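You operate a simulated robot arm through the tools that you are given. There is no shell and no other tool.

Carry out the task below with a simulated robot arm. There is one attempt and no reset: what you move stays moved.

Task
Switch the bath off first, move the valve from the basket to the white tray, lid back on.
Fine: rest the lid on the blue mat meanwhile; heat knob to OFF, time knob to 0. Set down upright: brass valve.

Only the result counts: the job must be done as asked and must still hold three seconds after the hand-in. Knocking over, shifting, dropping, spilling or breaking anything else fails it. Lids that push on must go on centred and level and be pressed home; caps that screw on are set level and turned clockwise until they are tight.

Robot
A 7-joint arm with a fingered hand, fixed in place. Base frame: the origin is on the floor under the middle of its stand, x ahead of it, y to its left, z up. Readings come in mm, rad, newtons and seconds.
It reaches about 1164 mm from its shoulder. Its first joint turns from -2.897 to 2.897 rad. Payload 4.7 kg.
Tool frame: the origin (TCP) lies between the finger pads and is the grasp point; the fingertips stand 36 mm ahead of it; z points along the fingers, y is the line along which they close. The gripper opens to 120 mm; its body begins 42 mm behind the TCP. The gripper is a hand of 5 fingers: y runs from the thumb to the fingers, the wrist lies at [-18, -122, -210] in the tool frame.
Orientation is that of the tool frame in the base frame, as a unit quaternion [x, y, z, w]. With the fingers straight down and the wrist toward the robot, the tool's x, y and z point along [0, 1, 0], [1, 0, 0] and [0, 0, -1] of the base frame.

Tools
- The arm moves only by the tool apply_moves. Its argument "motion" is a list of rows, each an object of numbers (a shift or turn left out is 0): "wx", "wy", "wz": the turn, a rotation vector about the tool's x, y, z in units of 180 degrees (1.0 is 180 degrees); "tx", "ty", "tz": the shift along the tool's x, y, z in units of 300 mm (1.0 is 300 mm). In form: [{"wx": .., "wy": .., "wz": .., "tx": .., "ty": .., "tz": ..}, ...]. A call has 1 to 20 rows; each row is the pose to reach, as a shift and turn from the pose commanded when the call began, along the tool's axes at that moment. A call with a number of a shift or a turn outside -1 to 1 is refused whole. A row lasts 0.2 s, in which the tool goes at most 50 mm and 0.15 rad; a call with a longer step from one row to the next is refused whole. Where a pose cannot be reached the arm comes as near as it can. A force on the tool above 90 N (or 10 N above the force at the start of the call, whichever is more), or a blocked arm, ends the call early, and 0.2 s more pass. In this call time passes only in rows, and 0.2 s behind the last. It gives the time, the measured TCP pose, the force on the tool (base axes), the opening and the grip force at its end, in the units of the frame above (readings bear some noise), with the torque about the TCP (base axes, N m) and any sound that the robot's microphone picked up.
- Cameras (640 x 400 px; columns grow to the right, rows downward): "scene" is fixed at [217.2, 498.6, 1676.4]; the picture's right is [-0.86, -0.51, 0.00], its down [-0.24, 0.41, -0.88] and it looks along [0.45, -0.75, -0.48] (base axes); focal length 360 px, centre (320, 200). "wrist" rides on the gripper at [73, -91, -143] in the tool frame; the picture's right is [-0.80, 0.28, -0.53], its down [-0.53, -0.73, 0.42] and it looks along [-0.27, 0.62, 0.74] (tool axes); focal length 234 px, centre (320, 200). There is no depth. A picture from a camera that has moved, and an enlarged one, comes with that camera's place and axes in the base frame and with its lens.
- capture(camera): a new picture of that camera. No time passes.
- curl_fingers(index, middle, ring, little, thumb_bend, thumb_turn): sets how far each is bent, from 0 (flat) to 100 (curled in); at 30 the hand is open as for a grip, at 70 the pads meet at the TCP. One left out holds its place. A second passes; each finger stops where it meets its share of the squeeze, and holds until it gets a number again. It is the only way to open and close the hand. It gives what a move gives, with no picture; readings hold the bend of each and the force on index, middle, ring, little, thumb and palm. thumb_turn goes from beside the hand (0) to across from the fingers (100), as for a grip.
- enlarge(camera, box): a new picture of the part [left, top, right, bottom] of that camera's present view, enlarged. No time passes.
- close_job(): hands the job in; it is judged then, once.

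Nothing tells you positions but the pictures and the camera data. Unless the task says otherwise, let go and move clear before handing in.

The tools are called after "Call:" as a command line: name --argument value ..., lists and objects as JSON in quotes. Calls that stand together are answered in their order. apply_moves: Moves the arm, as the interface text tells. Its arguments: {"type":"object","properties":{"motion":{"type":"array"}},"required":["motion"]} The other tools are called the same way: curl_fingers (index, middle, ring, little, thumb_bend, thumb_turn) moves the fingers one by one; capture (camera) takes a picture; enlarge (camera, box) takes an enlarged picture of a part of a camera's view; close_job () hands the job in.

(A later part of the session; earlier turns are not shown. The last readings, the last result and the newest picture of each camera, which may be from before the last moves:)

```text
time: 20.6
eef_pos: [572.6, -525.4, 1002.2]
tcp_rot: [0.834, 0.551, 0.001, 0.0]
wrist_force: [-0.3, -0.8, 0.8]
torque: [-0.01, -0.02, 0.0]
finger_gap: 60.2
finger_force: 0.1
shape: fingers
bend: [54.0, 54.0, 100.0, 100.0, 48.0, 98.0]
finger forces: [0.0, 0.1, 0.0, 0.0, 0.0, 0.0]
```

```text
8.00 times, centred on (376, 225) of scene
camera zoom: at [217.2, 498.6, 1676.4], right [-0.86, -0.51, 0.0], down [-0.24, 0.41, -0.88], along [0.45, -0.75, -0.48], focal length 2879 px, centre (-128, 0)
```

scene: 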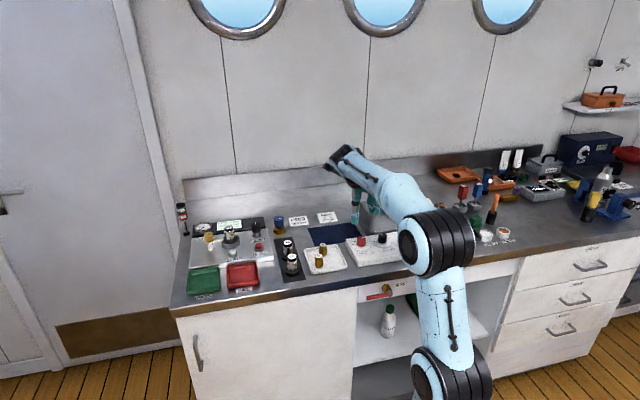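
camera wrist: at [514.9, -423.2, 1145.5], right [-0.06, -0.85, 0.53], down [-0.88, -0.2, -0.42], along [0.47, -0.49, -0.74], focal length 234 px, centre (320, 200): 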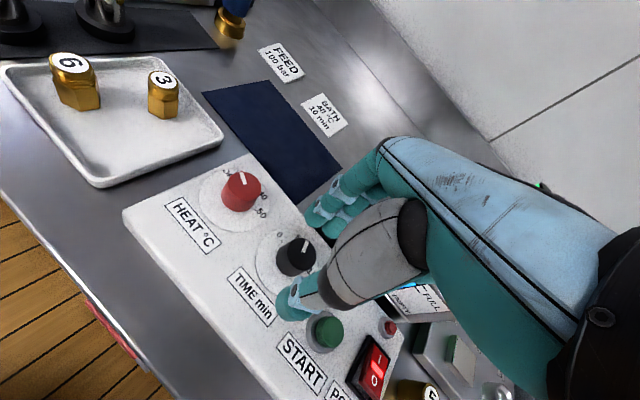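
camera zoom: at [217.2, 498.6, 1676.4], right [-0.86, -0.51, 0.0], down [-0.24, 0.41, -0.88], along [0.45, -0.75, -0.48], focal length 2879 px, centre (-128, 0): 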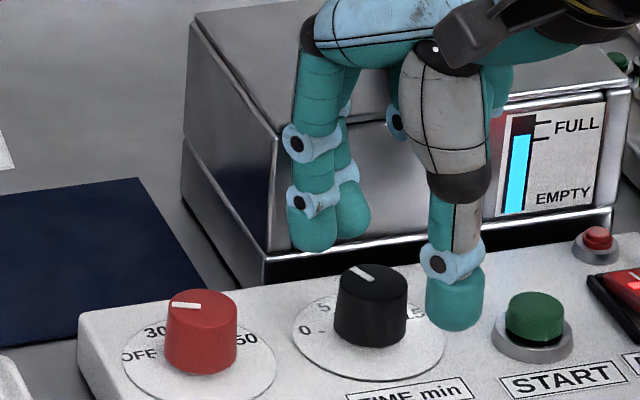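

Nearly centred; I'll shift 3.5 mm forward, descend 15 mm, and grip the time knob.

Call:
apply_moves --motion '[{"ty": 0.012}, {"ty": 0.012, "tz": 0.025}, {"ty": 0.012, "tz": 0.05}]'

Call:
curl_fingers --index 70 --middle 70 --thumb_bend 70

Call:
enlarge --camera "wrist" --box '[240, 190, 400, 290]'

Call:
enlarge --camera "scene" --box '[336, 200, 416, 250]'

```text
time: 21.4
eef_pos: [574.2, -527.3, 990.9]
tcp_rot: [0.834, 0.552, 0.001, 0.004]
wrist_force: [-14.1, 13.5, 24.8]
torque: [-1.04, -1.32, 0.17]
finger_gap: 59.8
finger_force: 14.2
shape: fingers
bend: [54.0, 59.0, 100.0, 100.0, 48.0, 98.0]
finger forces: [0.1, 29.9, 0.1, 0.0, 0.0, 0.0]
```

```text
time: 22.4
eef_pos: [574.9, -527.4, 986.7]
tcp_rot: [0.834, 0.552, 0.0, -0.001]
wrist_force: [-3.1, 2.0, -9.8]
torque: [0.0, 0.05, 0.04]
finger_gap: 27.6
finger_force: 7.7
shape: fingers
bend: [64.0, 69.0, 100.0, 100.0, 62.0, 99.0]
finger forces: [4.2, 1.3, 0.1, 0.0, 8.7, 0.0]
```

```text
4.00 times, centred on (320, 240) of wrist
camera zoom: at [518.7, -425.1, 1130.1], right [-0.06, -0.85, 0.52], down [-0.88, -0.2, -0.42], along [0.47, -0.49, -0.74], focal length 937 px, centre (320, 40)
```

zoom: 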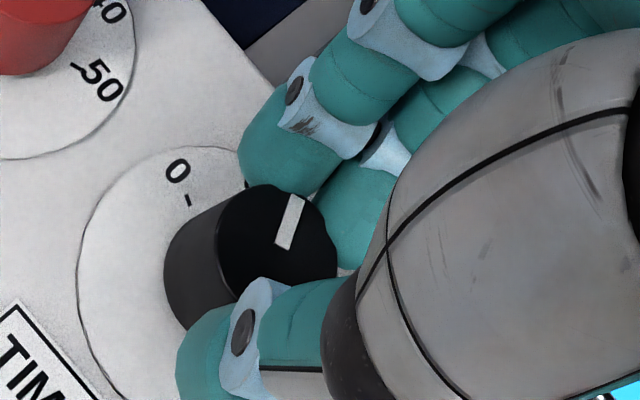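

```text
8.00 times, centred on (376, 225) of scene
camera zoom: at [217.2, 498.6, 1676.4], right [-0.86, -0.51, 0.0], down [-0.24, 0.41, -0.88], along [0.45, -0.75, -0.48], focal length 2879 px, centre (-128, 0)
```

zoom: 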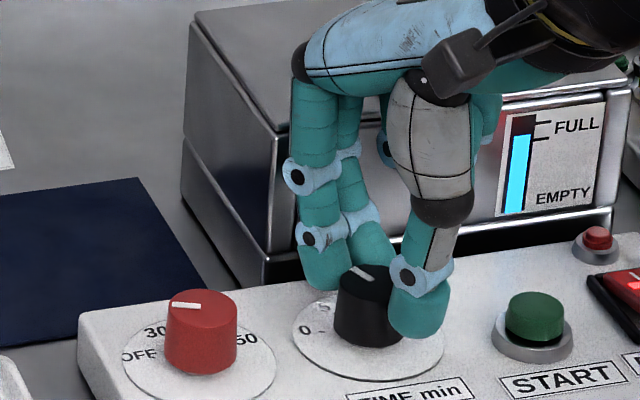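

During descent the middle fingertip briefly touched the lip of the bath (call stopped early), but comparing images the bath hasn't moved and the fingers are now on the knob. Turning counter-clockwise swings the fingers away from the bath; pointer is at ≈ −22° and needs to go to ≈ −67°.

Call:
apply_moves --motion '[{"wz": -0.04}, {"wz": -0.08}, {"wz": -0.12}, {"wz": -0.16}, {"wz": -0.2}, {"wz": -0.24}, {"wz": -0.255}]'

Call:
enlarge --camera "wrist" --box '[240, 190, 400, 290]'

Call:
enlarge --camera "scene" --box '[336, 200, 416, 250]'

```text
time: 24.0
eef_pos: [575.4, -526.9, 986.6]
tcp_rot: [0.551, 0.834, 0.0, 0.0]
wrist_force: [1.4, 3.8, -2.4]
torque: [0.12, -0.08, -0.06]
finger_gap: 27.5
finger_force: 8.7
shape: fingers
bend: [62.0, 69.0, 100.0, 100.0, 63.0, 99.0]
finger forces: [8.4, 2.0, 0.0, 0.0, 6.4, 0.1]
```

```text
4.00 times, centred on (320, 240) of wrist
camera zoom: at [462.2, -496.1, 1130.8], right [0.57, -0.63, 0.53], down [-0.47, -0.78, -0.42], along [0.68, 0.0, -0.74], focal length 937 px, centre (320, 40)
```

zoom: 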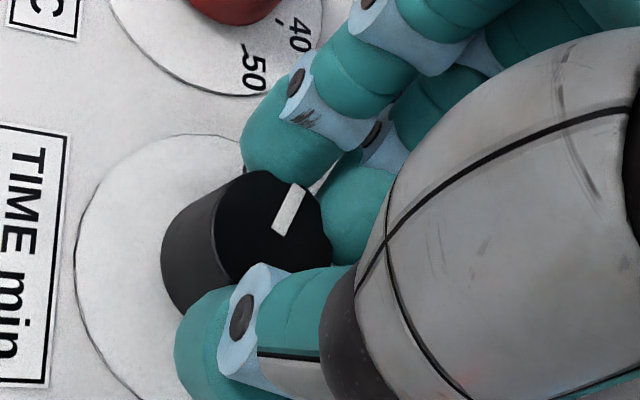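

```text
8.00 times, centred on (376, 225) of scene
camera zoom: at [217.2, 498.6, 1676.4], right [-0.86, -0.51, 0.0], down [-0.24, 0.41, -0.88], along [0.45, -0.75, -0.48], focal length 2879 px, centre (-128, 0)
```

zoom: 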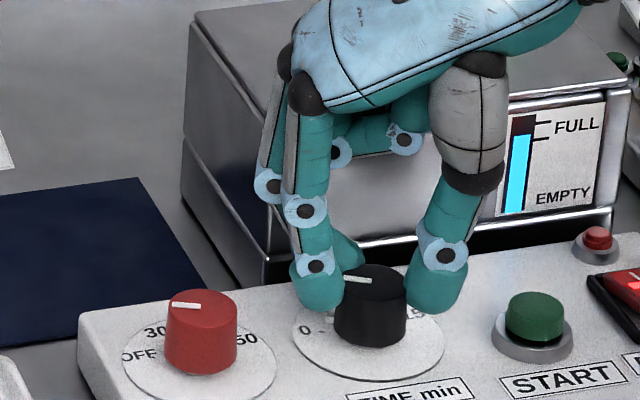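

The time pointer now reads ≈ −67°, matching 0. Releasing, rising, and reading both dials from a clear viewpoint.

Call:
curl_fingers --index 52 --middle 52 --thumb_bend 50

Call:
apply_moves --motion '[{"tz": -0.1}, {"tz": -0.2}, {"tz": -0.35}, {"tz": -0.5}, {"tz": -0.65}]'

Call:
capture --camera "wrist"

Call:
enlarge --camera "scene" --box '[346, 225, 394, 255]'

```text
time: 25.0
eef_pos: [575.5, -528.2, 986.3]
tcp_rot: [0.553, 0.833, 0.0, 0.0]
wrist_force: [-0.1, 0.2, 0.4]
torque: [-0.01, 0.02, 0.02]
finger_gap: 59.3
finger_force: 0.1
shape: fingers
bend: [52.0, 52.0, 100.0, 100.0, 50.0, 98.0]
finger forces: [0.0, 0.0, 0.0, 0.0, 0.0, 0.0]
```

```text
time: 26.2
eef_pos: [575.8, -529.1, 1182.4]
tcp_rot: [0.552, 0.834, 0.0, 0.0]
wrist_force: [0.4, -1.0, -1.5]
torque: [0.06, 0.01, 0.03]
finger_gap: 59.7
finger_force: 0.2
shape: fingers
bend: [52.0, 52.0, 100.0, 100.0, 50.0, 98.0]
finger forces: [0.0, 0.1, 0.1, 0.0, 0.0, 0.0]
```

```text
taken
camera wrist: at [462.4, -498.1, 1327.0], right [0.57, -0.63, 0.52], down [-0.47, -0.77, -0.42], along [0.67, 0.0, -0.74], focal length 234 px, centre (320, 200)
```

wrist: 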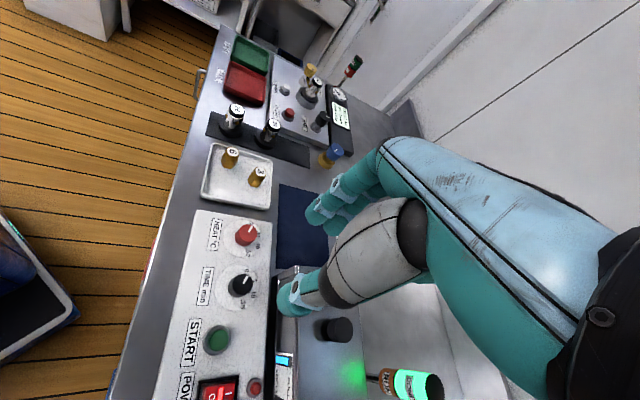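

```text
13.33 times, centred on (370, 240) of scene
camera zoom: at [217.2, 498.6, 1676.4], right [-0.86, -0.51, 0.0], down [-0.24, 0.41, -0.88], along [0.45, -0.75, -0.48], focal length 4798 px, centre (-347, -333)
```

zoom: 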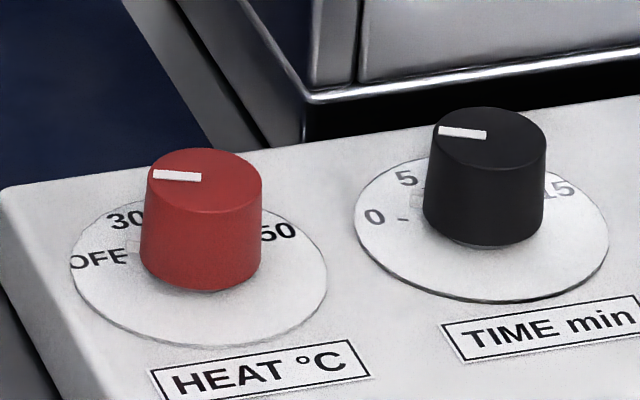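

Call:
enlarge --camera "wrist" --box '[208, 205, 288, 255]'

Call:
enlarge --camera "wrist" --box '[200, 255, 280, 305]'

```text
8.00 times, centred on (248, 230) of wrist
camera zoom: at [462.4, -498.1, 1327.0], right [0.57, -0.63, 0.52], down [-0.47, -0.77, -0.42], along [0.67, 0.0, -0.74], focal length 1873 px, centre (896, -40)
```

zoom: 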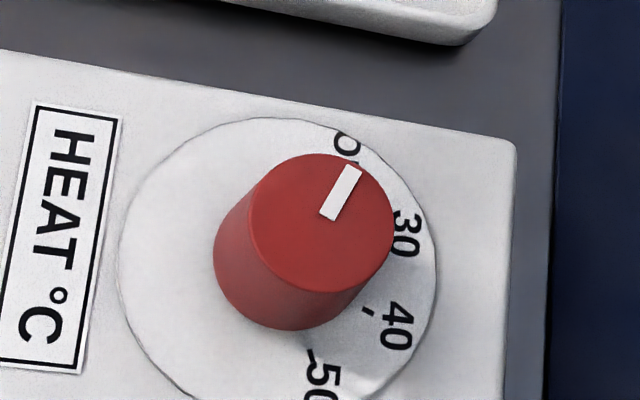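

```text
8.00 times, centred on (240, 280) of wrist
camera zoom: at [462.4, -498.1, 1327.0], right [0.57, -0.63, 0.52], down [-0.47, -0.77, -0.42], along [0.67, 0.0, -0.74], focal length 1873 px, centre (960, -440)
```

zoom: 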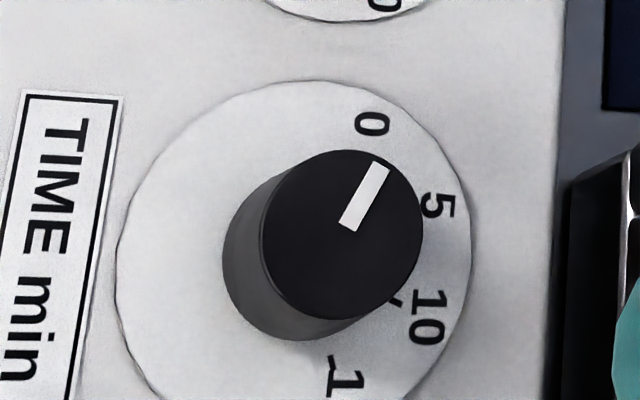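

Both pointers agree with OFF / 0 within a few degrees (panel axes check out in this view). Next is the POWER rocker near (−103, 765): I'll make a single-index poking pose, square the hand, and move in for a closer look at the rocker.

Call:
curl_fingers --index 44 --middle 100 --thumb_bend 75

Call:
apply_moves --motion '[{"wz": 0.042, "tx": 0.003, "ty": -0.06, "tz": 0.0}, {"wz": 0.084, "tx": 0.006, "ty": -0.12, "tz": 0.0}, {"wz": 0.126, "tx": 0.01, "ty": -0.18, "tz": 0.0}, {"wz": 0.168, "tx": 0.013, "ty": -0.24, "tz": 0.03}, {"wz": 0.21, "tx": 0.016, "ty": -0.3, "tz": 0.06}, {"wz": 0.252, "tx": 0.02, "ty": -0.36, "tz": 0.09}, {"wz": 0.294, "tx": 0.023, "ty": -0.42, "tz": 0.12}, {"wz": 0.336, "tx": 0.027, "ty": -0.48, "tz": 0.16}, {"wz": 0.378, "tx": 0.03, "ty": -0.541, "tz": 0.207}]'

Call:
capture --camera "wrist"

Call:
capture --camera "scene"

```text
time: 27.2
eef_pos: [574.1, -528.3, 1182.6]
tcp_rot: [0.553, 0.834, 0.0, -0.001]
wrist_force: [0.6, 0.6, 0.1]
torque: [0.03, 0.05, 0.03]
finger_gap: 31.6
finger_force: 0.1
shape: fingers
bend: [44.0, 100.0, 100.0, 100.0, 75.0, 100.0]
finger forces: [0.0, 0.0, 0.0, 0.0, 0.0, 0.0]
```

```text
time: 29.2
eef_pos: [423.4, -582.2, 1119.6]
tcp_rot: [0.924, 0.382, -0.001, 0.0]
wrist_force: [0.7, -0.1, 0.1]
torque: [-0.03, 0.02, 0.01]
finger_gap: 31.5
finger_force: 0.0
shape: fingers
bend: [44.0, 100.0, 100.0, 100.0, 75.0, 100.0]
finger forces: [0.1, 0.0, 0.1, 0.1, 0.1, 0.0]
```

```text
taken
camera wrist: at [409.3, -467.2, 1264.2], right [-0.37, -0.76, 0.53], down [-0.89, 0.15, -0.42], along [0.25, -0.63, -0.74], focal length 234 px, centre (320, 200)
```

wrist: 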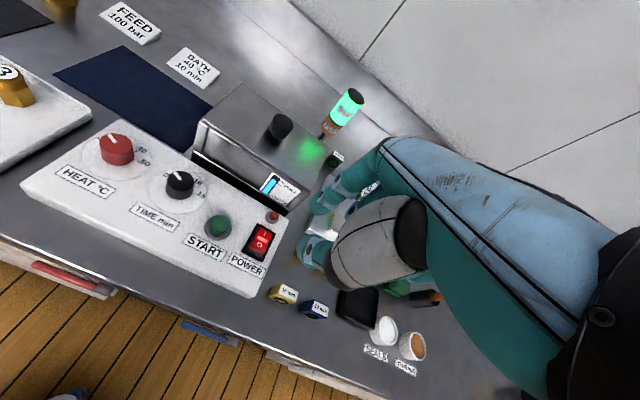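

```text
taken
```

scene: 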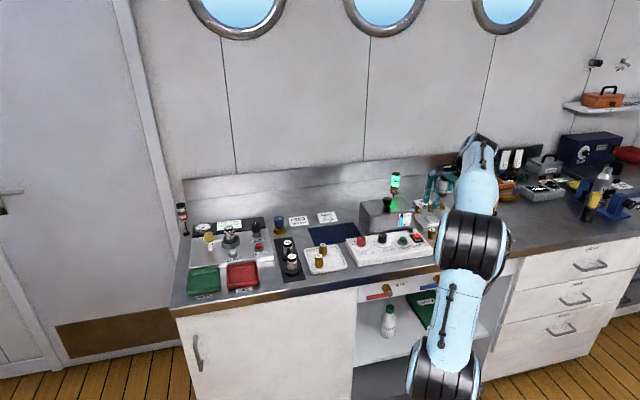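

Call:
enlarge --camera "wrist" --box '[224, 205, 304, 280]'

Call:
enlarge --camera "wrist" --box '[80, 120, 160, 170]'

Call:
enlarge --camera "wrist" --box '[145, 155, 225, 205]'

Call:
enlarge --camera "wrist" --box '[180, 80, 340, 220]'

```text
5.33 times, centred on (264, 242) of wrist
camera zoom: at [409.3, -467.2, 1264.2], right [-0.37, -0.76, 0.53], down [-0.89, 0.15, -0.42], along [0.25, -0.63, -0.74], focal length 1249 px, centre (619, -27)
```

zoom: 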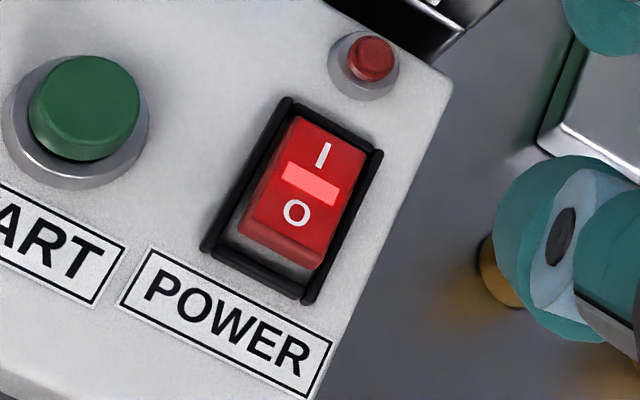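

```text
8.00 times, centred on (120, 145) of wrist
camera zoom: at [409.3, -467.2, 1264.2], right [-0.37, -0.76, 0.53], down [-0.89, 0.15, -0.42], along [0.25, -0.63, -0.74], focal length 1873 px, centre (1920, 640)
```

zoom: 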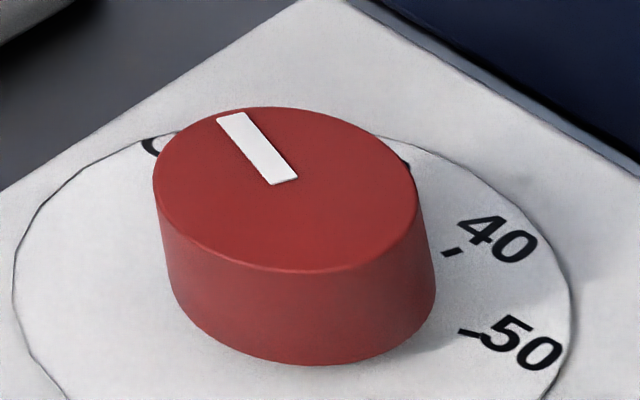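

```text
8.00 times, centred on (185, 180) of wrist
camera zoom: at [409.3, -467.2, 1264.2], right [-0.37, -0.76, 0.53], down [-0.89, 0.15, -0.42], along [0.25, -0.63, -0.74], focal length 1873 px, centre (1400, 360)
```

zoom: 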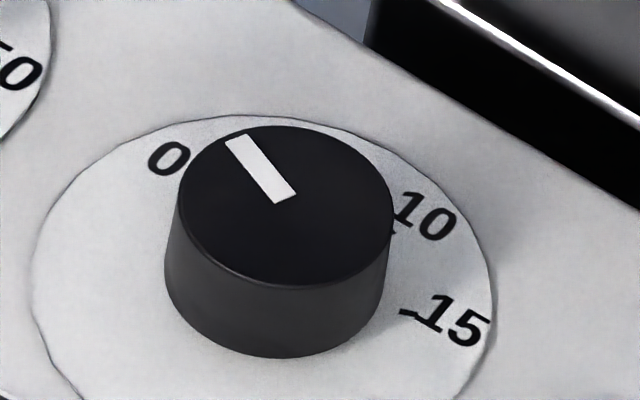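

```text
2.86 times, centred on (260, 150) of wrist
camera zoom: at [409.3, -467.2, 1264.2], right [-0.37, -0.76, 0.53], down [-0.89, 0.15, -0.42], along [0.25, -0.63, -0.74], focal length 669 px, centre (491, 343)
```

zoom: 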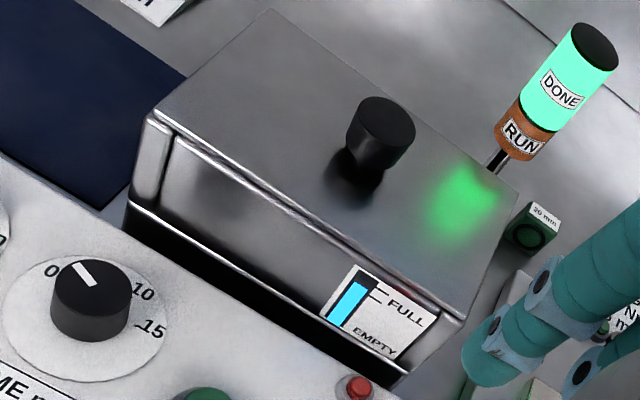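

Both dials confirmed near −66° (OFF and 0). The rocker's O end (front) is raised, so power is on; I need to press the O end at about (−96.5, 754). I'll check the extended index fingertip position from the scene camera.

Call:
enlarge --camera "scene" --box '[390, 150, 470, 250]'

Call:
enlarge --camera "wrist" --box '[280, 150, 440, 250]'

```text
4.00 times, centred on (430, 200) of scene
camera zoom: at [217.2, 498.6, 1676.4], right [-0.86, -0.51, 0.0], down [-0.24, 0.41, -0.88], along [0.45, -0.75, -0.48], focal length 1439 px, centre (-120, 200)
```

zoom: 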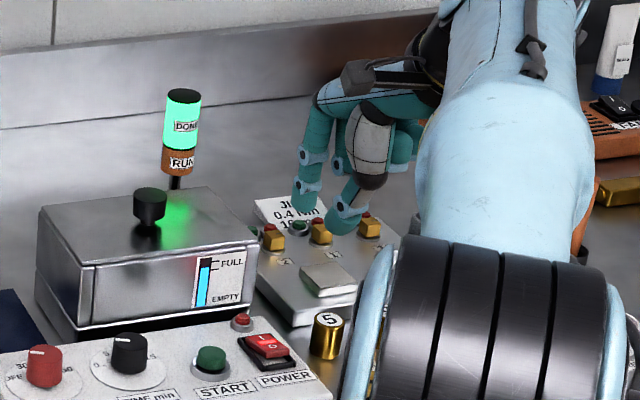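

```text
4.00 times, centred on (360, 200) of wrist
camera zoom: at [409.3, -467.2, 1264.2], right [-0.37, -0.76, 0.53], down [-0.89, 0.15, -0.42], along [0.25, -0.63, -0.74], focal length 937 px, centre (160, 200)
```

zoom: 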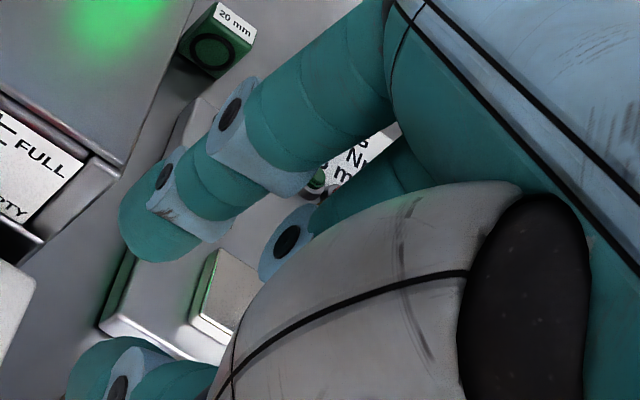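

I'll bring the index over the O end and descend to z≈1010 to see the fingertip against the rocker at close range.

Call:
apply_moves --motion '[{"tx": 0.02, "ty": -0.003, "tz": 0.09}, {"tx": 0.02, "ty": -0.003, "tz": 0.18}, {"tx": 0.02, "ty": -0.003, "tz": 0.27}, {"tx": 0.02, "ty": -0.003, "tz": 0.36}]'

Call:
capture --camera "wrist"

Call:
enlarge --camera "wrist" --box '[240, 150, 400, 250]'

Call:
enlarge --camera "scene" --box '[380, 205, 460, 255]'

```text
time: 30.2
eef_pos: [425.9, -577.8, 1012.9]
tcp_rot: [0.925, 0.381, 0.0, 0.0]
wrist_force: [0.7, 0.1, 0.1]
torque: [0.0, -0.03, 0.01]
finger_gap: 31.2
finger_force: 0.1
shape: fingers
bend: [44.0, 100.0, 100.0, 100.0, 75.0, 100.0]
finger forces: [0.1, 0.0, 0.1, 0.0, 0.0, 0.0]
```

```text
taken
camera wrist: at [411.5, -461.7, 1155.6], right [-0.37, -0.76, 0.53], down [-0.89, 0.14, -0.42], along [0.25, -0.63, -0.74], focal length 234 px, centre (320, 200)
```

wrist: 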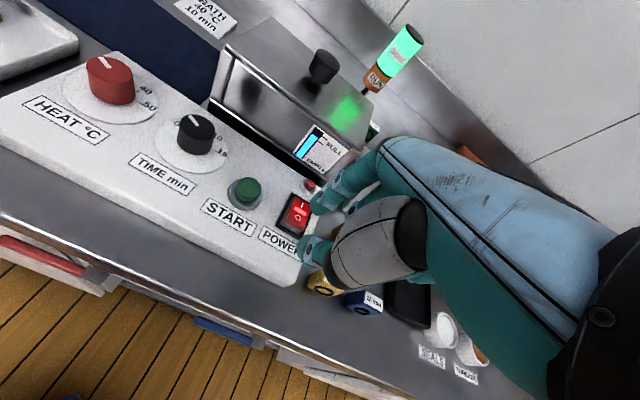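

```text
4.00 times, centred on (320, 200) of wrist
camera zoom: at [411.5, -461.7, 1155.6], right [-0.37, -0.76, 0.53], down [-0.89, 0.14, -0.42], along [0.25, -0.63, -0.74], focal length 937 px, centre (320, 200)
```

zoom: 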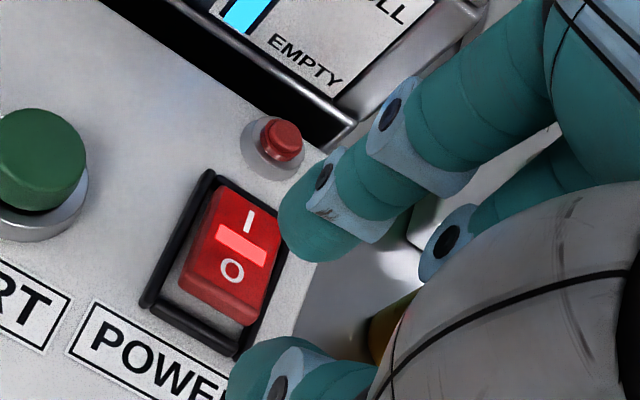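

```text
8.00 times, centred on (420, 230) of scene
camera zoom: at [217.2, 498.6, 1676.4], right [-0.86, -0.51, 0.0], down [-0.24, 0.41, -0.88], along [0.45, -0.75, -0.48], focal length 2879 px, centre (-480, -40)
```

zoom: 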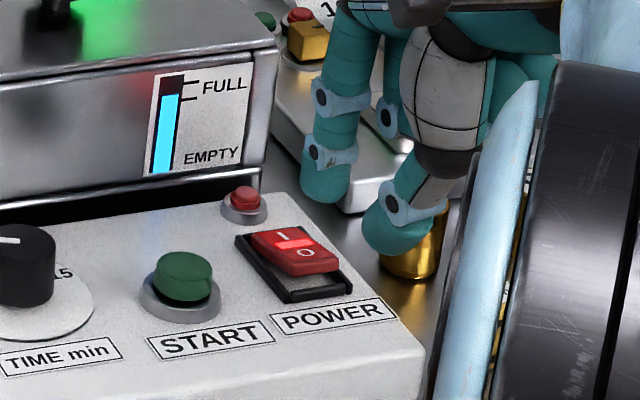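

The index tip is at roughly tool (8, 48) and 43 mm below the TCP; the O end is about 3 mm over. I'll adjust and press down in small steps, watching force.

Call:
apply_moves --motion '[{"tx": 0.012, "ty": -0.01, "tz": 0.03}, {"tx": 0.012, "ty": -0.01, "tz": 0.06}, {"tx": 0.012, "ty": -0.01, "tz": 0.075}]'

Call:
enlarge --camera "wrist" --box '[240, 150, 400, 250]'

Call:
enlarge --camera "scene" --box '[380, 205, 460, 255]'

```text
time: 31.0
eef_pos: [426.9, -572.2, 989.5]
tcp_rot: [0.924, 0.381, 0.0, 0.0]
wrist_force: [0.3, -0.6, -0.8]
torque: [-0.01, 0.07, 0.0]
finger_gap: 31.3
finger_force: 0.1
shape: fingers
bend: [44.0, 100.0, 100.0, 100.0, 75.0, 100.0]
finger forces: [0.1, 0.1, 0.0, 0.0, 0.0, 0.0]
```

```text
4.00 times, centred on (320, 200) of wrist
camera zoom: at [413.1, -457.0, 1133.5], right [-0.37, -0.77, 0.53], down [-0.89, 0.14, -0.42], along [0.25, -0.63, -0.74], focal length 937 px, centre (320, 200)
```

zoom: 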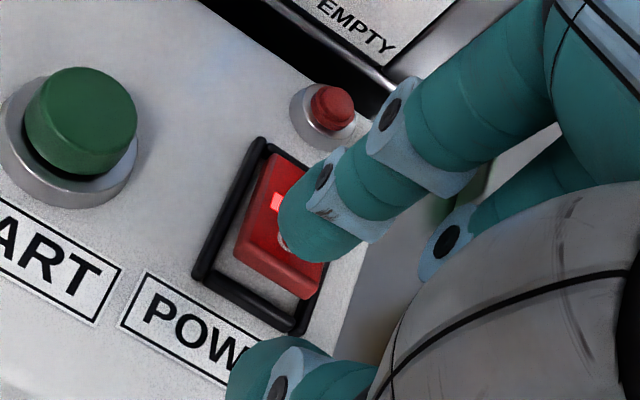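

```text
8.00 times, centred on (420, 230) of scene
camera zoom: at [217.2, 498.6, 1676.4], right [-0.86, -0.51, 0.0], down [-0.24, 0.41, -0.88], along [0.45, -0.75, -0.48], focal length 2879 px, centre (-480, -40)
```

zoom: 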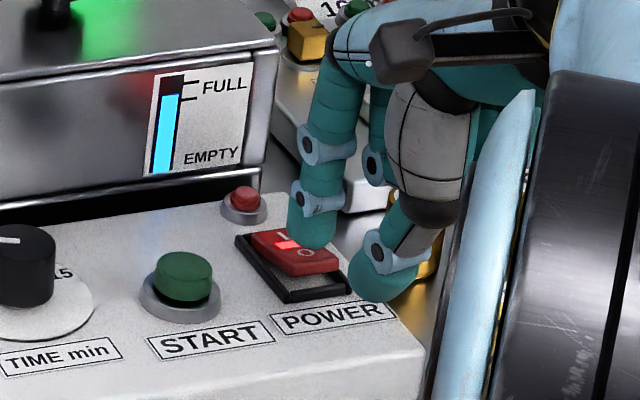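

Call:
apply_moves --motion '[{"ty": -0.02}, {"ty": -0.02, "tz": 0.012}, {"ty": -0.02, "tz": 0.022}]'

Call:
enlarge --camera "wrist" --box '[240, 150, 400, 250]'

Call:
enlarge --camera "scene" --box '[380, 205, 460, 255]'

```text
time: 31.8
eef_pos: [421.7, -568.3, 982.8]
tcp_rot: [0.924, 0.382, 0.0, 0.0]
wrist_force: [-1.2, -0.2, 0.4]
torque: [0.03, -0.03, -0.06]
finger_gap: 31.5
finger_force: 0.2
shape: fingers
bend: [44.0, 100.0, 100.0, 100.0, 75.0, 100.0]
finger forces: [0.7, 0.1, 0.0, 0.0, 0.0, 0.0]
```

```text
4.00 times, centred on (320, 200) of wrist
camera zoom: at [408.3, -452.4, 1126.8], right [-0.37, -0.76, 0.53], down [-0.89, 0.14, -0.42], along [0.25, -0.63, -0.74], focal length 937 px, centre (320, 200)
```

zoom: 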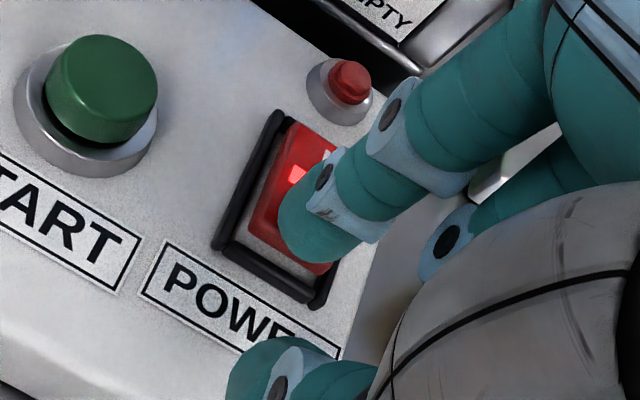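

```text
8.00 times, centred on (420, 230) of scene
camera zoom: at [217.2, 498.6, 1676.4], right [-0.86, -0.51, 0.0], down [-0.24, 0.41, -0.88], along [0.45, -0.75, -0.48], focal length 2879 px, centre (-480, -40)
```

zoom: 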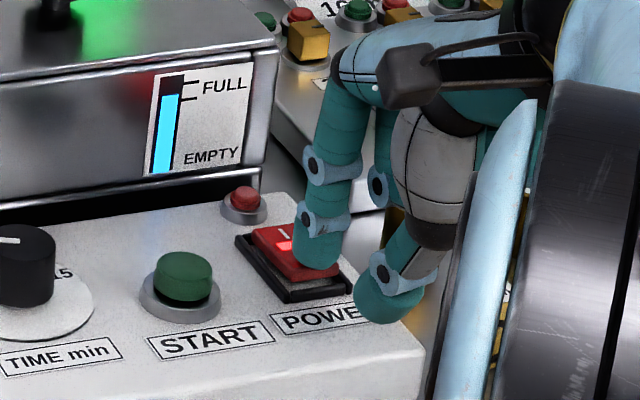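

Touching the O end (0.7 N). Pressing down gently now.

Call:
apply_moves --motion '[{"tz": 0.01}, {"tz": 0.018}]'

Call:
enlarge --camera "scene" --box '[380, 180, 460, 255]'

```text
time: 32.4
eef_pos: [420.2, -569.4, 979.0]
tcp_rot: [0.924, 0.382, 0.0, 0.002]
wrist_force: [-0.6, 3.0, 11.2]
torque: [-0.21, -0.51, 0.1]
finger_gap: 31.5
finger_force: 5.5
shape: fingers
bend: [44.0, 100.0, 100.0, 100.0, 75.0, 100.0]
finger forces: [11.2, 0.0, 0.1, 0.0, 0.0, 0.0]
heard: click
```

```text
5.33 times, centred on (420, 218) of scene
camera zoom: at [217.2, 498.6, 1676.4], right [-0.86, -0.51, 0.0], down [-0.24, 0.41, -0.88], along [0.45, -0.75, -0.48], focal length 1919 px, centre (-213, 107)
```

zoom: 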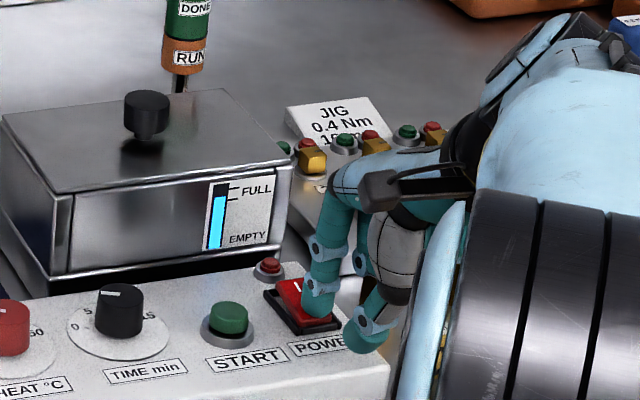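

Click heard and the DONE lamp went dark, so power is off. I'll lift clear, verify the rocker, and move above the lid knob.

Call:
apply_moves --motion '[{"tz": -0.1}, {"tz": -0.25}, {"tz": -0.4}, {"tz": -0.5, "tx": 0.05, "ty": 0.1}, {"tz": -0.57, "tx": 0.1, "ty": 0.22}, {"tz": -0.57, "tx": 0.15, "ty": 0.34}, {"tz": -0.57, "tx": 0.2, "ty": 0.46}, {"tz": -0.57, "tx": 0.24, "ty": 0.58}, {"tz": -0.57, "tx": 0.25, "ty": 0.64}]'

Call:
curl_fingers --index 50 --middle 50 --thumb_bend 50

Call:
capture --camera "wrist"

Call:
enlarge --camera "scene" --box '[340, 160, 450, 265]'

```text
time: 34.4
eef_pos: [611.5, -651.7, 1147.0]
tcp_rot: [0.924, 0.381, 0.0, 0.0]
wrist_force: [0.6, -0.3, 0.9]
torque: [-0.03, 0.01, -0.03]
finger_gap: 31.9
finger_force: 0.0
shape: fingers
bend: [44.0, 100.0, 100.0, 100.0, 75.0, 100.0]
finger forces: [0.0, 0.1, 0.0, 0.0, 0.0, 0.1]
```

```text
time: 35.4
eef_pos: [610.1, -650.8, 1147.1]
tcp_rot: [0.924, 0.382, 0.0, 0.0]
wrist_force: [-0.6, 0.5, 0.7]
torque: [-0.01, 0.03, 0.04]
finger_gap: 62.7
finger_force: 0.0
shape: fingers
bend: [50.0, 50.0, 100.0, 100.0, 50.0, 98.0]
finger forces: [0.1, 0.1, 0.0, 0.0, 0.0, 0.0]
```

```text
taken
camera wrist: at [596.6, -535.9, 1291.3], right [-0.37, -0.77, 0.53], down [-0.89, 0.14, -0.42], along [0.25, -0.63, -0.74], focal length 234 px, centre (320, 200)
```

wrist: 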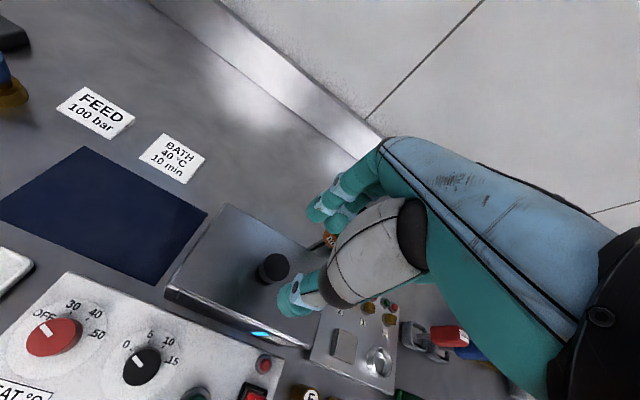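

```text
3.81 times, centred on (395, 212) of scene
camera zoom: at [217.2, 498.6, 1676.4], right [-0.86, -0.51, 0.0], down [-0.24, 0.41, -0.88], along [0.45, -0.75, -0.48], focal length 1371 px, centre (34, 152)
```

zoom: 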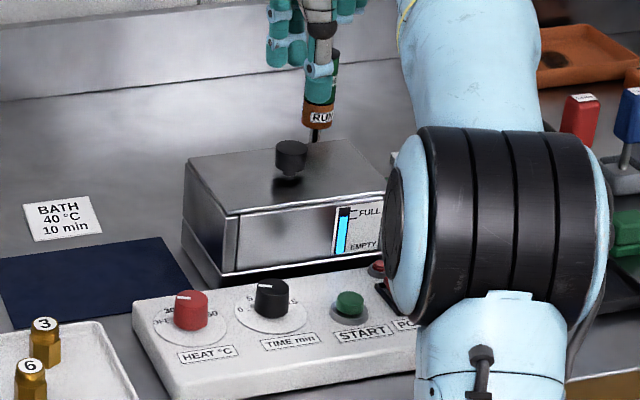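

Both dials are plainly at OFF and 0 in this view. Zooming on the lid knob for centring.

Call:
enlarge --camera "wrist" --box '[210, 220, 338, 300]'

Call:
enlarge --camera "wrist" --box '[150, 190, 350, 370]'

```text
5.00 times, centred on (274, 260) of wrist
camera zoom: at [596.6, -535.9, 1291.3], right [-0.37, -0.77, 0.53], down [-0.89, 0.14, -0.42], along [0.25, -0.63, -0.74], focal length 1171 px, centre (550, -100)
```

zoom: 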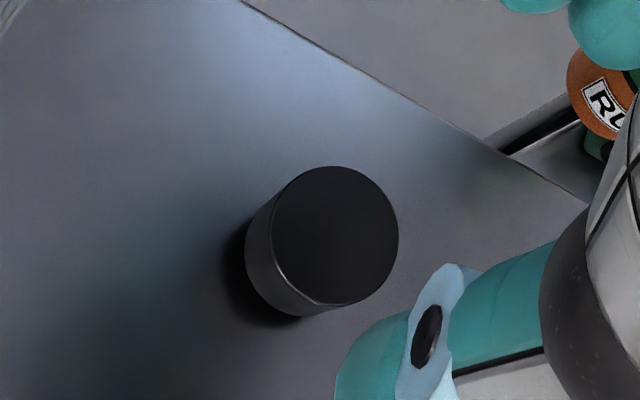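

```text
2.22 times, centred on (250, 280) of wrist
camera zoom: at [596.6, -535.9, 1291.3], right [-0.37, -0.77, 0.53], down [-0.89, 0.14, -0.42], along [0.25, -0.63, -0.74], focal length 520 px, centre (476, 22)
```

zoom: 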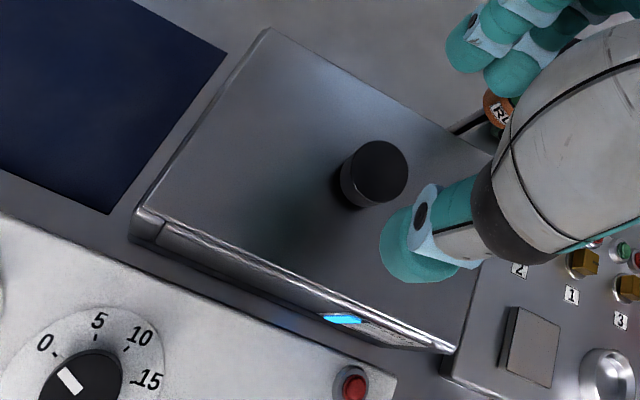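

The lid knob top is at (−29, 894.5, 1041), lid surface ≈ 1000. I'll centre and descend to TCP z≈1064 for the grasp.

Call:
apply_moves --motion '[{"tx": 0.002, "ty": 0.01, "tz": 0.1}, {"tx": 0.002, "ty": 0.01, "tz": 0.2}, {"tx": 0.002, "ty": 0.01, "tz": 0.25}]'

Call:
enlarge --camera "wrist" --box '[240, 190, 400, 290]'

Call:
enlarge --camera "scene" --box '[350, 170, 430, 220]'

```text
time: 36.2
eef_pos: [612.9, -652.6, 1072.1]
tcp_rot: [0.924, 0.382, 0.0, 0.0]
wrist_force: [-0.3, 0.9, -0.6]
torque: [-0.01, 0.01, 0.02]
finger_gap: 62.8
finger_force: 0.1
shape: fingers
bend: [50.0, 50.0, 100.0, 100.0, 50.0, 98.0]
finger forces: [0.0, 0.0, 0.0, 0.1, 0.0, 0.1]
```

```text
4.00 times, centred on (320, 240) of wrist
camera zoom: at [599.1, -537.3, 1216.4], right [-0.37, -0.77, 0.52], down [-0.89, 0.14, -0.42], along [0.25, -0.63, -0.74], focal length 937 px, centre (320, 40)
```

zoom: 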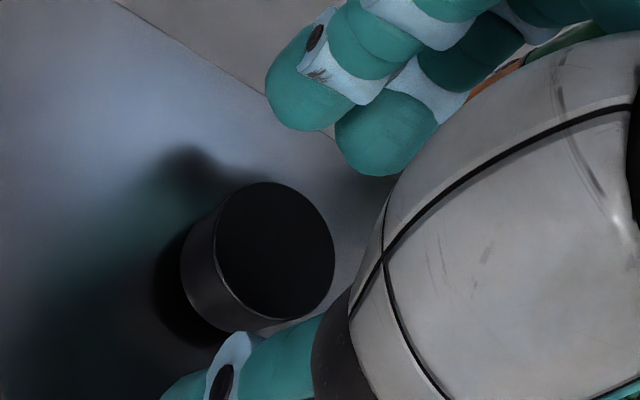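

```text
8.00 times, centred on (390, 195) of scene
camera zoom: at [217.2, 498.6, 1676.4], right [-0.86, -0.51, 0.0], down [-0.24, 0.41, -0.88], along [0.45, -0.75, -0.48], focal length 2879 px, centre (-240, 240)
```

zoom: 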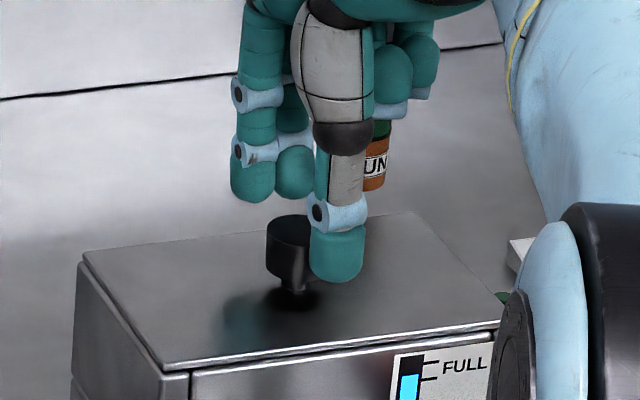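

Well centred front-to-back; the finger pair sits a bit to the right of the TCP line, so I'll shift 6 mm left, descend 9 mm, and grasp the lid knob.

Call:
apply_moves --motion '[{"tx": 0.02, "tz": 0.01}, {"tx": 0.02, "tz": 0.03}]'

Call:
curl_fingers --index 70 --middle 70 --thumb_bend 70

Call:
enlarge --camera "wrist" --box '[240, 190, 400, 290]'

Call:
enlarge --camera "scene" --box '[350, 170, 430, 220]'

```text
time: 36.8
eef_pos: [616.4, -650.1, 1063.2]
tcp_rot: [0.924, 0.381, 0.0, 0.0]
wrist_force: [0.8, 0.9, 0.5]
torque: [0.02, 0.01, -0.01]
finger_gap: 63.0
finger_force: 0.0
shape: fingers
bend: [50.0, 50.0, 100.0, 100.0, 50.0, 98.0]
finger forces: [0.1, 0.0, 0.0, 0.0, 0.0, 0.0]
```

```text
time: 37.8
eef_pos: [616.8, -649.2, 1064.2]
tcp_rot: [0.924, 0.382, 0.0, -0.001]
wrist_force: [0.1, -1.3, 0.4]
torque: [-0.01, -0.02, 0.0]
finger_gap: 22.0
finger_force: 9.9
shape: fingers
bend: [66.0, 65.0, 100.0, 100.0, 63.0, 99.0]
finger forces: [2.7, 6.5, 0.0, 0.0, 8.8, 0.0]
```

```text
4.00 times, centred on (320, 240) of wrist
camera zoom: at [603.5, -533.7, 1208.0], right [-0.37, -0.77, 0.53], down [-0.89, 0.14, -0.42], along [0.25, -0.63, -0.74], focal length 937 px, centre (320, 40)
```

zoom: 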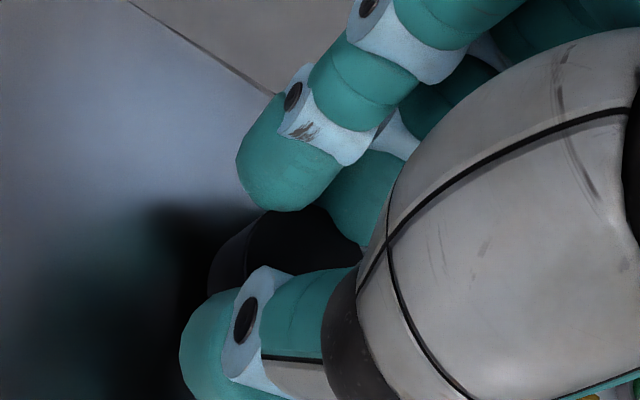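

```text
8.00 times, centred on (390, 195) of scene
camera zoom: at [217.2, 498.6, 1676.4], right [-0.86, -0.51, 0.0], down [-0.24, 0.41, -0.88], along [0.45, -0.75, -0.48], focal length 2879 px, centre (-240, 240)
```

zoom: 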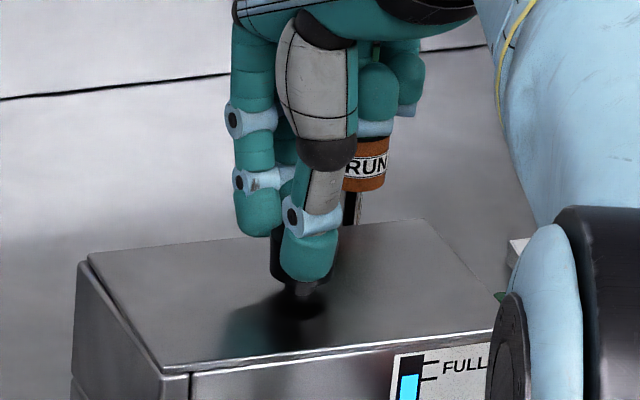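

Good three-point grip (≈9 N). Lifting slowly by 30 mm and checking that the lid comes up level.

Call:
apply_moves --motion '[{"tz": -0.015}, {"tz": -0.035}, {"tz": -0.065}, {"tz": -0.1}]'

Call:
enlarge --camera "scene" --box '[340, 160, 436, 230]'

Call:
capture --camera "wrist"

```text
time: 38.8
eef_pos: [618.6, -649.0, 1093.2]
tcp_rot: [0.924, 0.381, 0.001, 0.0]
wrist_force: [1.4, 0.2, -2.0]
torque: [0.02, -0.01, -0.02]
finger_gap: 21.8
finger_force: 9.0
shape: fingers
bend: [66.0, 65.0, 100.0, 100.0, 63.0, 99.0]
finger forces: [3.0, 6.0, 0.0, 0.0, 8.2, 0.0]
```

```text
5.71 times, centred on (388, 195) of scene
camera zoom: at [217.2, 498.6, 1676.4], right [-0.86, -0.51, 0.0], down [-0.24, 0.41, -0.88], along [0.45, -0.75, -0.48], focal length 2056 px, centre (-69, 229)
```

zoom: 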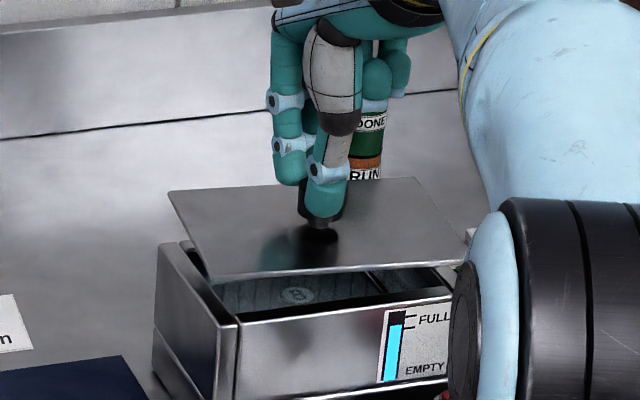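

```text
taken
camera wrist: at [604.2, -533.8, 1238.2], right [-0.37, -0.77, 0.53], down [-0.89, 0.14, -0.42], along [0.25, -0.63, -0.74], focal length 234 px, centre (320, 200)
```

wrist: 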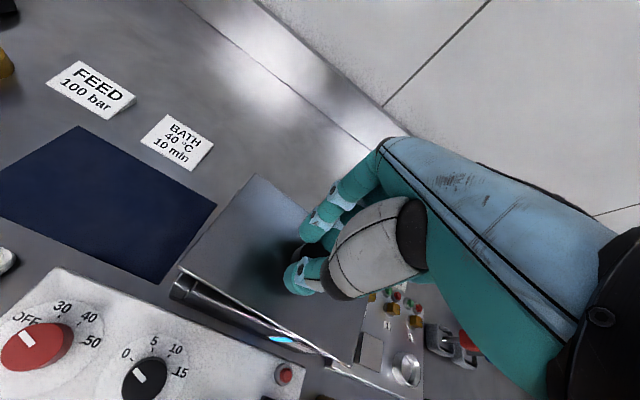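

The lid is a flat plate and came up level; I can glimpse a valve marked "8" in the bath. I'll raise a little more and carry the lid left to the mat centre.

Call:
apply_moves --motion '[{"tz": -0.06}, {"tz": -0.12}, {"tz": -0.15, "tx": 0.05, "ty": 0.005}, {"tz": -0.15, "tx": 0.13, "ty": 0.014}, {"tz": -0.15, "tx": 0.22, "ty": 0.023}, {"tz": -0.15, "tx": 0.31, "ty": 0.032}, {"tz": -0.15, "tx": 0.4, "ty": 0.041}, {"tz": -0.15, "tx": 0.49, "ty": 0.05}, {"tz": -0.15, "tx": 0.57, "ty": 0.06}, {"tz": -0.15, "tx": 0.63, "ty": 0.066}, {"tz": -0.15, "tx": 0.657, "ty": 0.068}]'

Call:
capture --camera "wrist"

Call:
enlarge --camera "scene" --box '[290, 160, 430, 250]'

```text
time: 41.2
eef_pos: [772.3, -524.0, 1140.1]
tcp_rot: [0.925, 0.381, 0.001, 0.0]
wrist_force: [-0.1, -0.8, -1.7]
torque: [0.02, 0.01, -0.01]
finger_gap: 21.3
finger_force: 8.5
shape: fingers
bend: [66.0, 65.0, 100.0, 100.0, 63.0, 99.0]
finger forces: [3.0, 6.1, 0.1, 0.0, 8.1, 0.0]
```

```text
taken
camera wrist: at [758.8, -408.5, 1284.1], right [-0.37, -0.77, 0.53], down [-0.89, 0.14, -0.42], along [0.25, -0.63, -0.74], focal length 234 px, centre (320, 200)
```

wrist: 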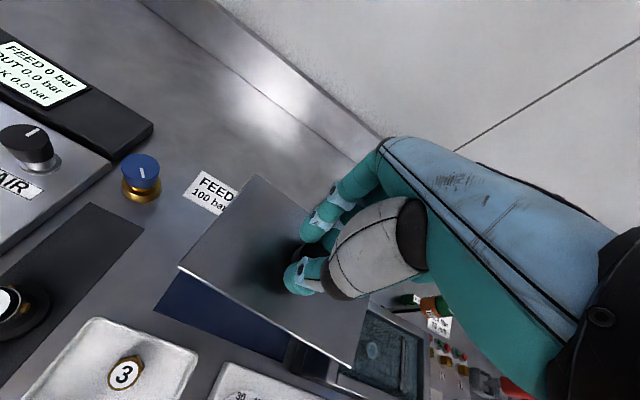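

```text
4.44 times, centred on (360, 205) of scene
camera zoom: at [217.2, 498.6, 1676.4], right [-0.86, -0.51, 0.0], down [-0.24, 0.41, -0.88], along [0.45, -0.75, -0.48], focal length 1599 px, centre (142, 178)
```

zoom: 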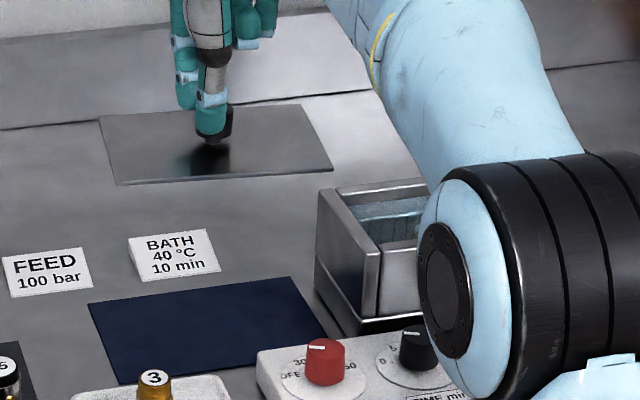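

The lid is centred over the mat but has yawed about 5° clockwise in the grip. I'll rotate it back 5° and lower it to just above the mat.

Call:
apply_moves --motion '[{"wz": -0.014}, {"wz": -0.028}, {"wz": -0.028, "tz": 0.1}, {"wz": -0.028, "tz": 0.22}, {"wz": -0.028, "tz": 0.34}, {"wz": -0.028, "tz": 0.46}, {"wz": -0.028, "tz": 0.54}, {"wz": -0.028, "tz": 0.58}]'

Call:
capture --camera "wrist"

Call:
enlarge --camera "scene" --box '[290, 180, 400, 250]'

```text
time: 43.0
eef_pos: [772.3, -523.6, 966.7]
tcp_rot: [0.906, 0.422, 0.001, 0.002]
wrist_force: [1.0, -0.7, 4.4]
torque: [0.05, 0.01, 0.06]
finger_gap: 21.4
finger_force: 10.0
shape: fingers
bend: [66.0, 65.0, 100.0, 100.0, 63.0, 99.0]
finger forces: [4.1, 7.0, 0.0, 0.0, 9.7, 0.0]
```

```text
taken
camera wrist: at [748.2, -409.4, 1109.6], right [-0.31, -0.79, 0.53], down [-0.9, 0.06, -0.43], along [0.3, -0.6, -0.74], focal length 234 px, centre (320, 200)
```

wrist: 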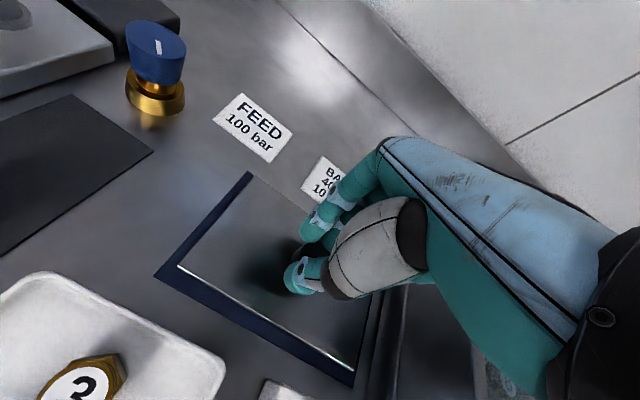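

```text
5.71 times, centred on (345, 215) of scene
camera zoom: at [217.2, 498.6, 1676.4], right [-0.86, -0.51, 0.0], down [-0.24, 0.41, -0.88], along [0.45, -0.75, -0.48], focal length 2056 px, centre (177, 114)
```

zoom: 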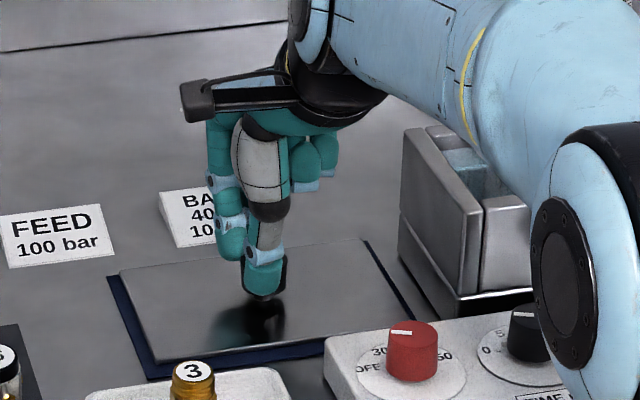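

There's slight upward force already, so the lid (probably with a rim beneath) is near or on the mat. Lowering in tiny steps.

Call:
apply_moves --motion '[{"tz": 0.007}]'

Call:
enlarge --camera "scene" --box '[300, 200, 380, 250]'

Call:
enlarge --camera "wrist" --box '[140, 160, 400, 400]'

```text
time: 43.4
eef_pos: [771.9, -523.0, 966.3]
tcp_rot: [0.906, 0.422, 0.001, 0.002]
wrist_force: [2.6, 0.5, 10.9]
torque: [0.02, -0.01, 0.07]
finger_gap: 21.0
finger_force: 11.6
shape: fingers
bend: [66.0, 65.0, 100.0, 100.0, 64.0, 99.0]
finger forces: [5.0, 7.9, 0.1, 0.0, 10.2, 0.0]
```

```text
8.00 times, centred on (340, 225) of scene
camera zoom: at [217.2, 498.6, 1676.4], right [-0.86, -0.51, 0.0], down [-0.24, 0.41, -0.88], along [0.45, -0.75, -0.48], focal length 2879 px, centre (160, 0)
```

zoom: 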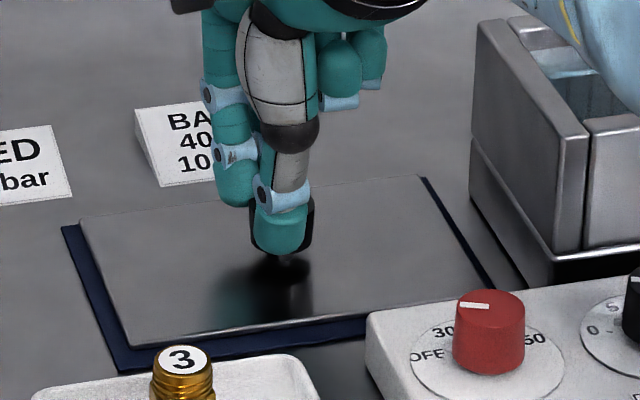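

```text
1.67 times, centred on (270, 280) of wrist
camera zoom: at [747.8, -409.3, 1108.7], right [-0.31, -0.79, 0.53], down [-0.9, 0.06, -0.43], along [0.31, -0.61, -0.74], focal length 390 px, centre (403, 67)
```

zoom: 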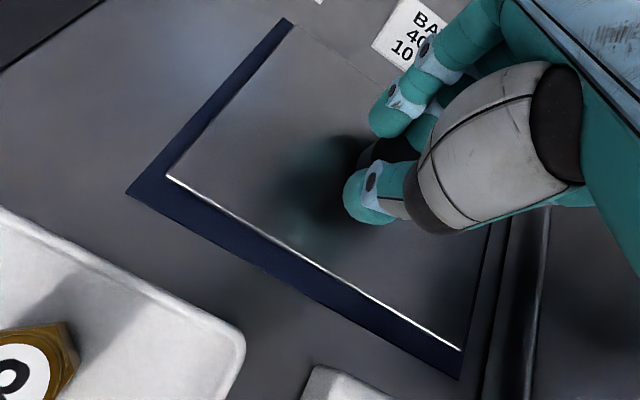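

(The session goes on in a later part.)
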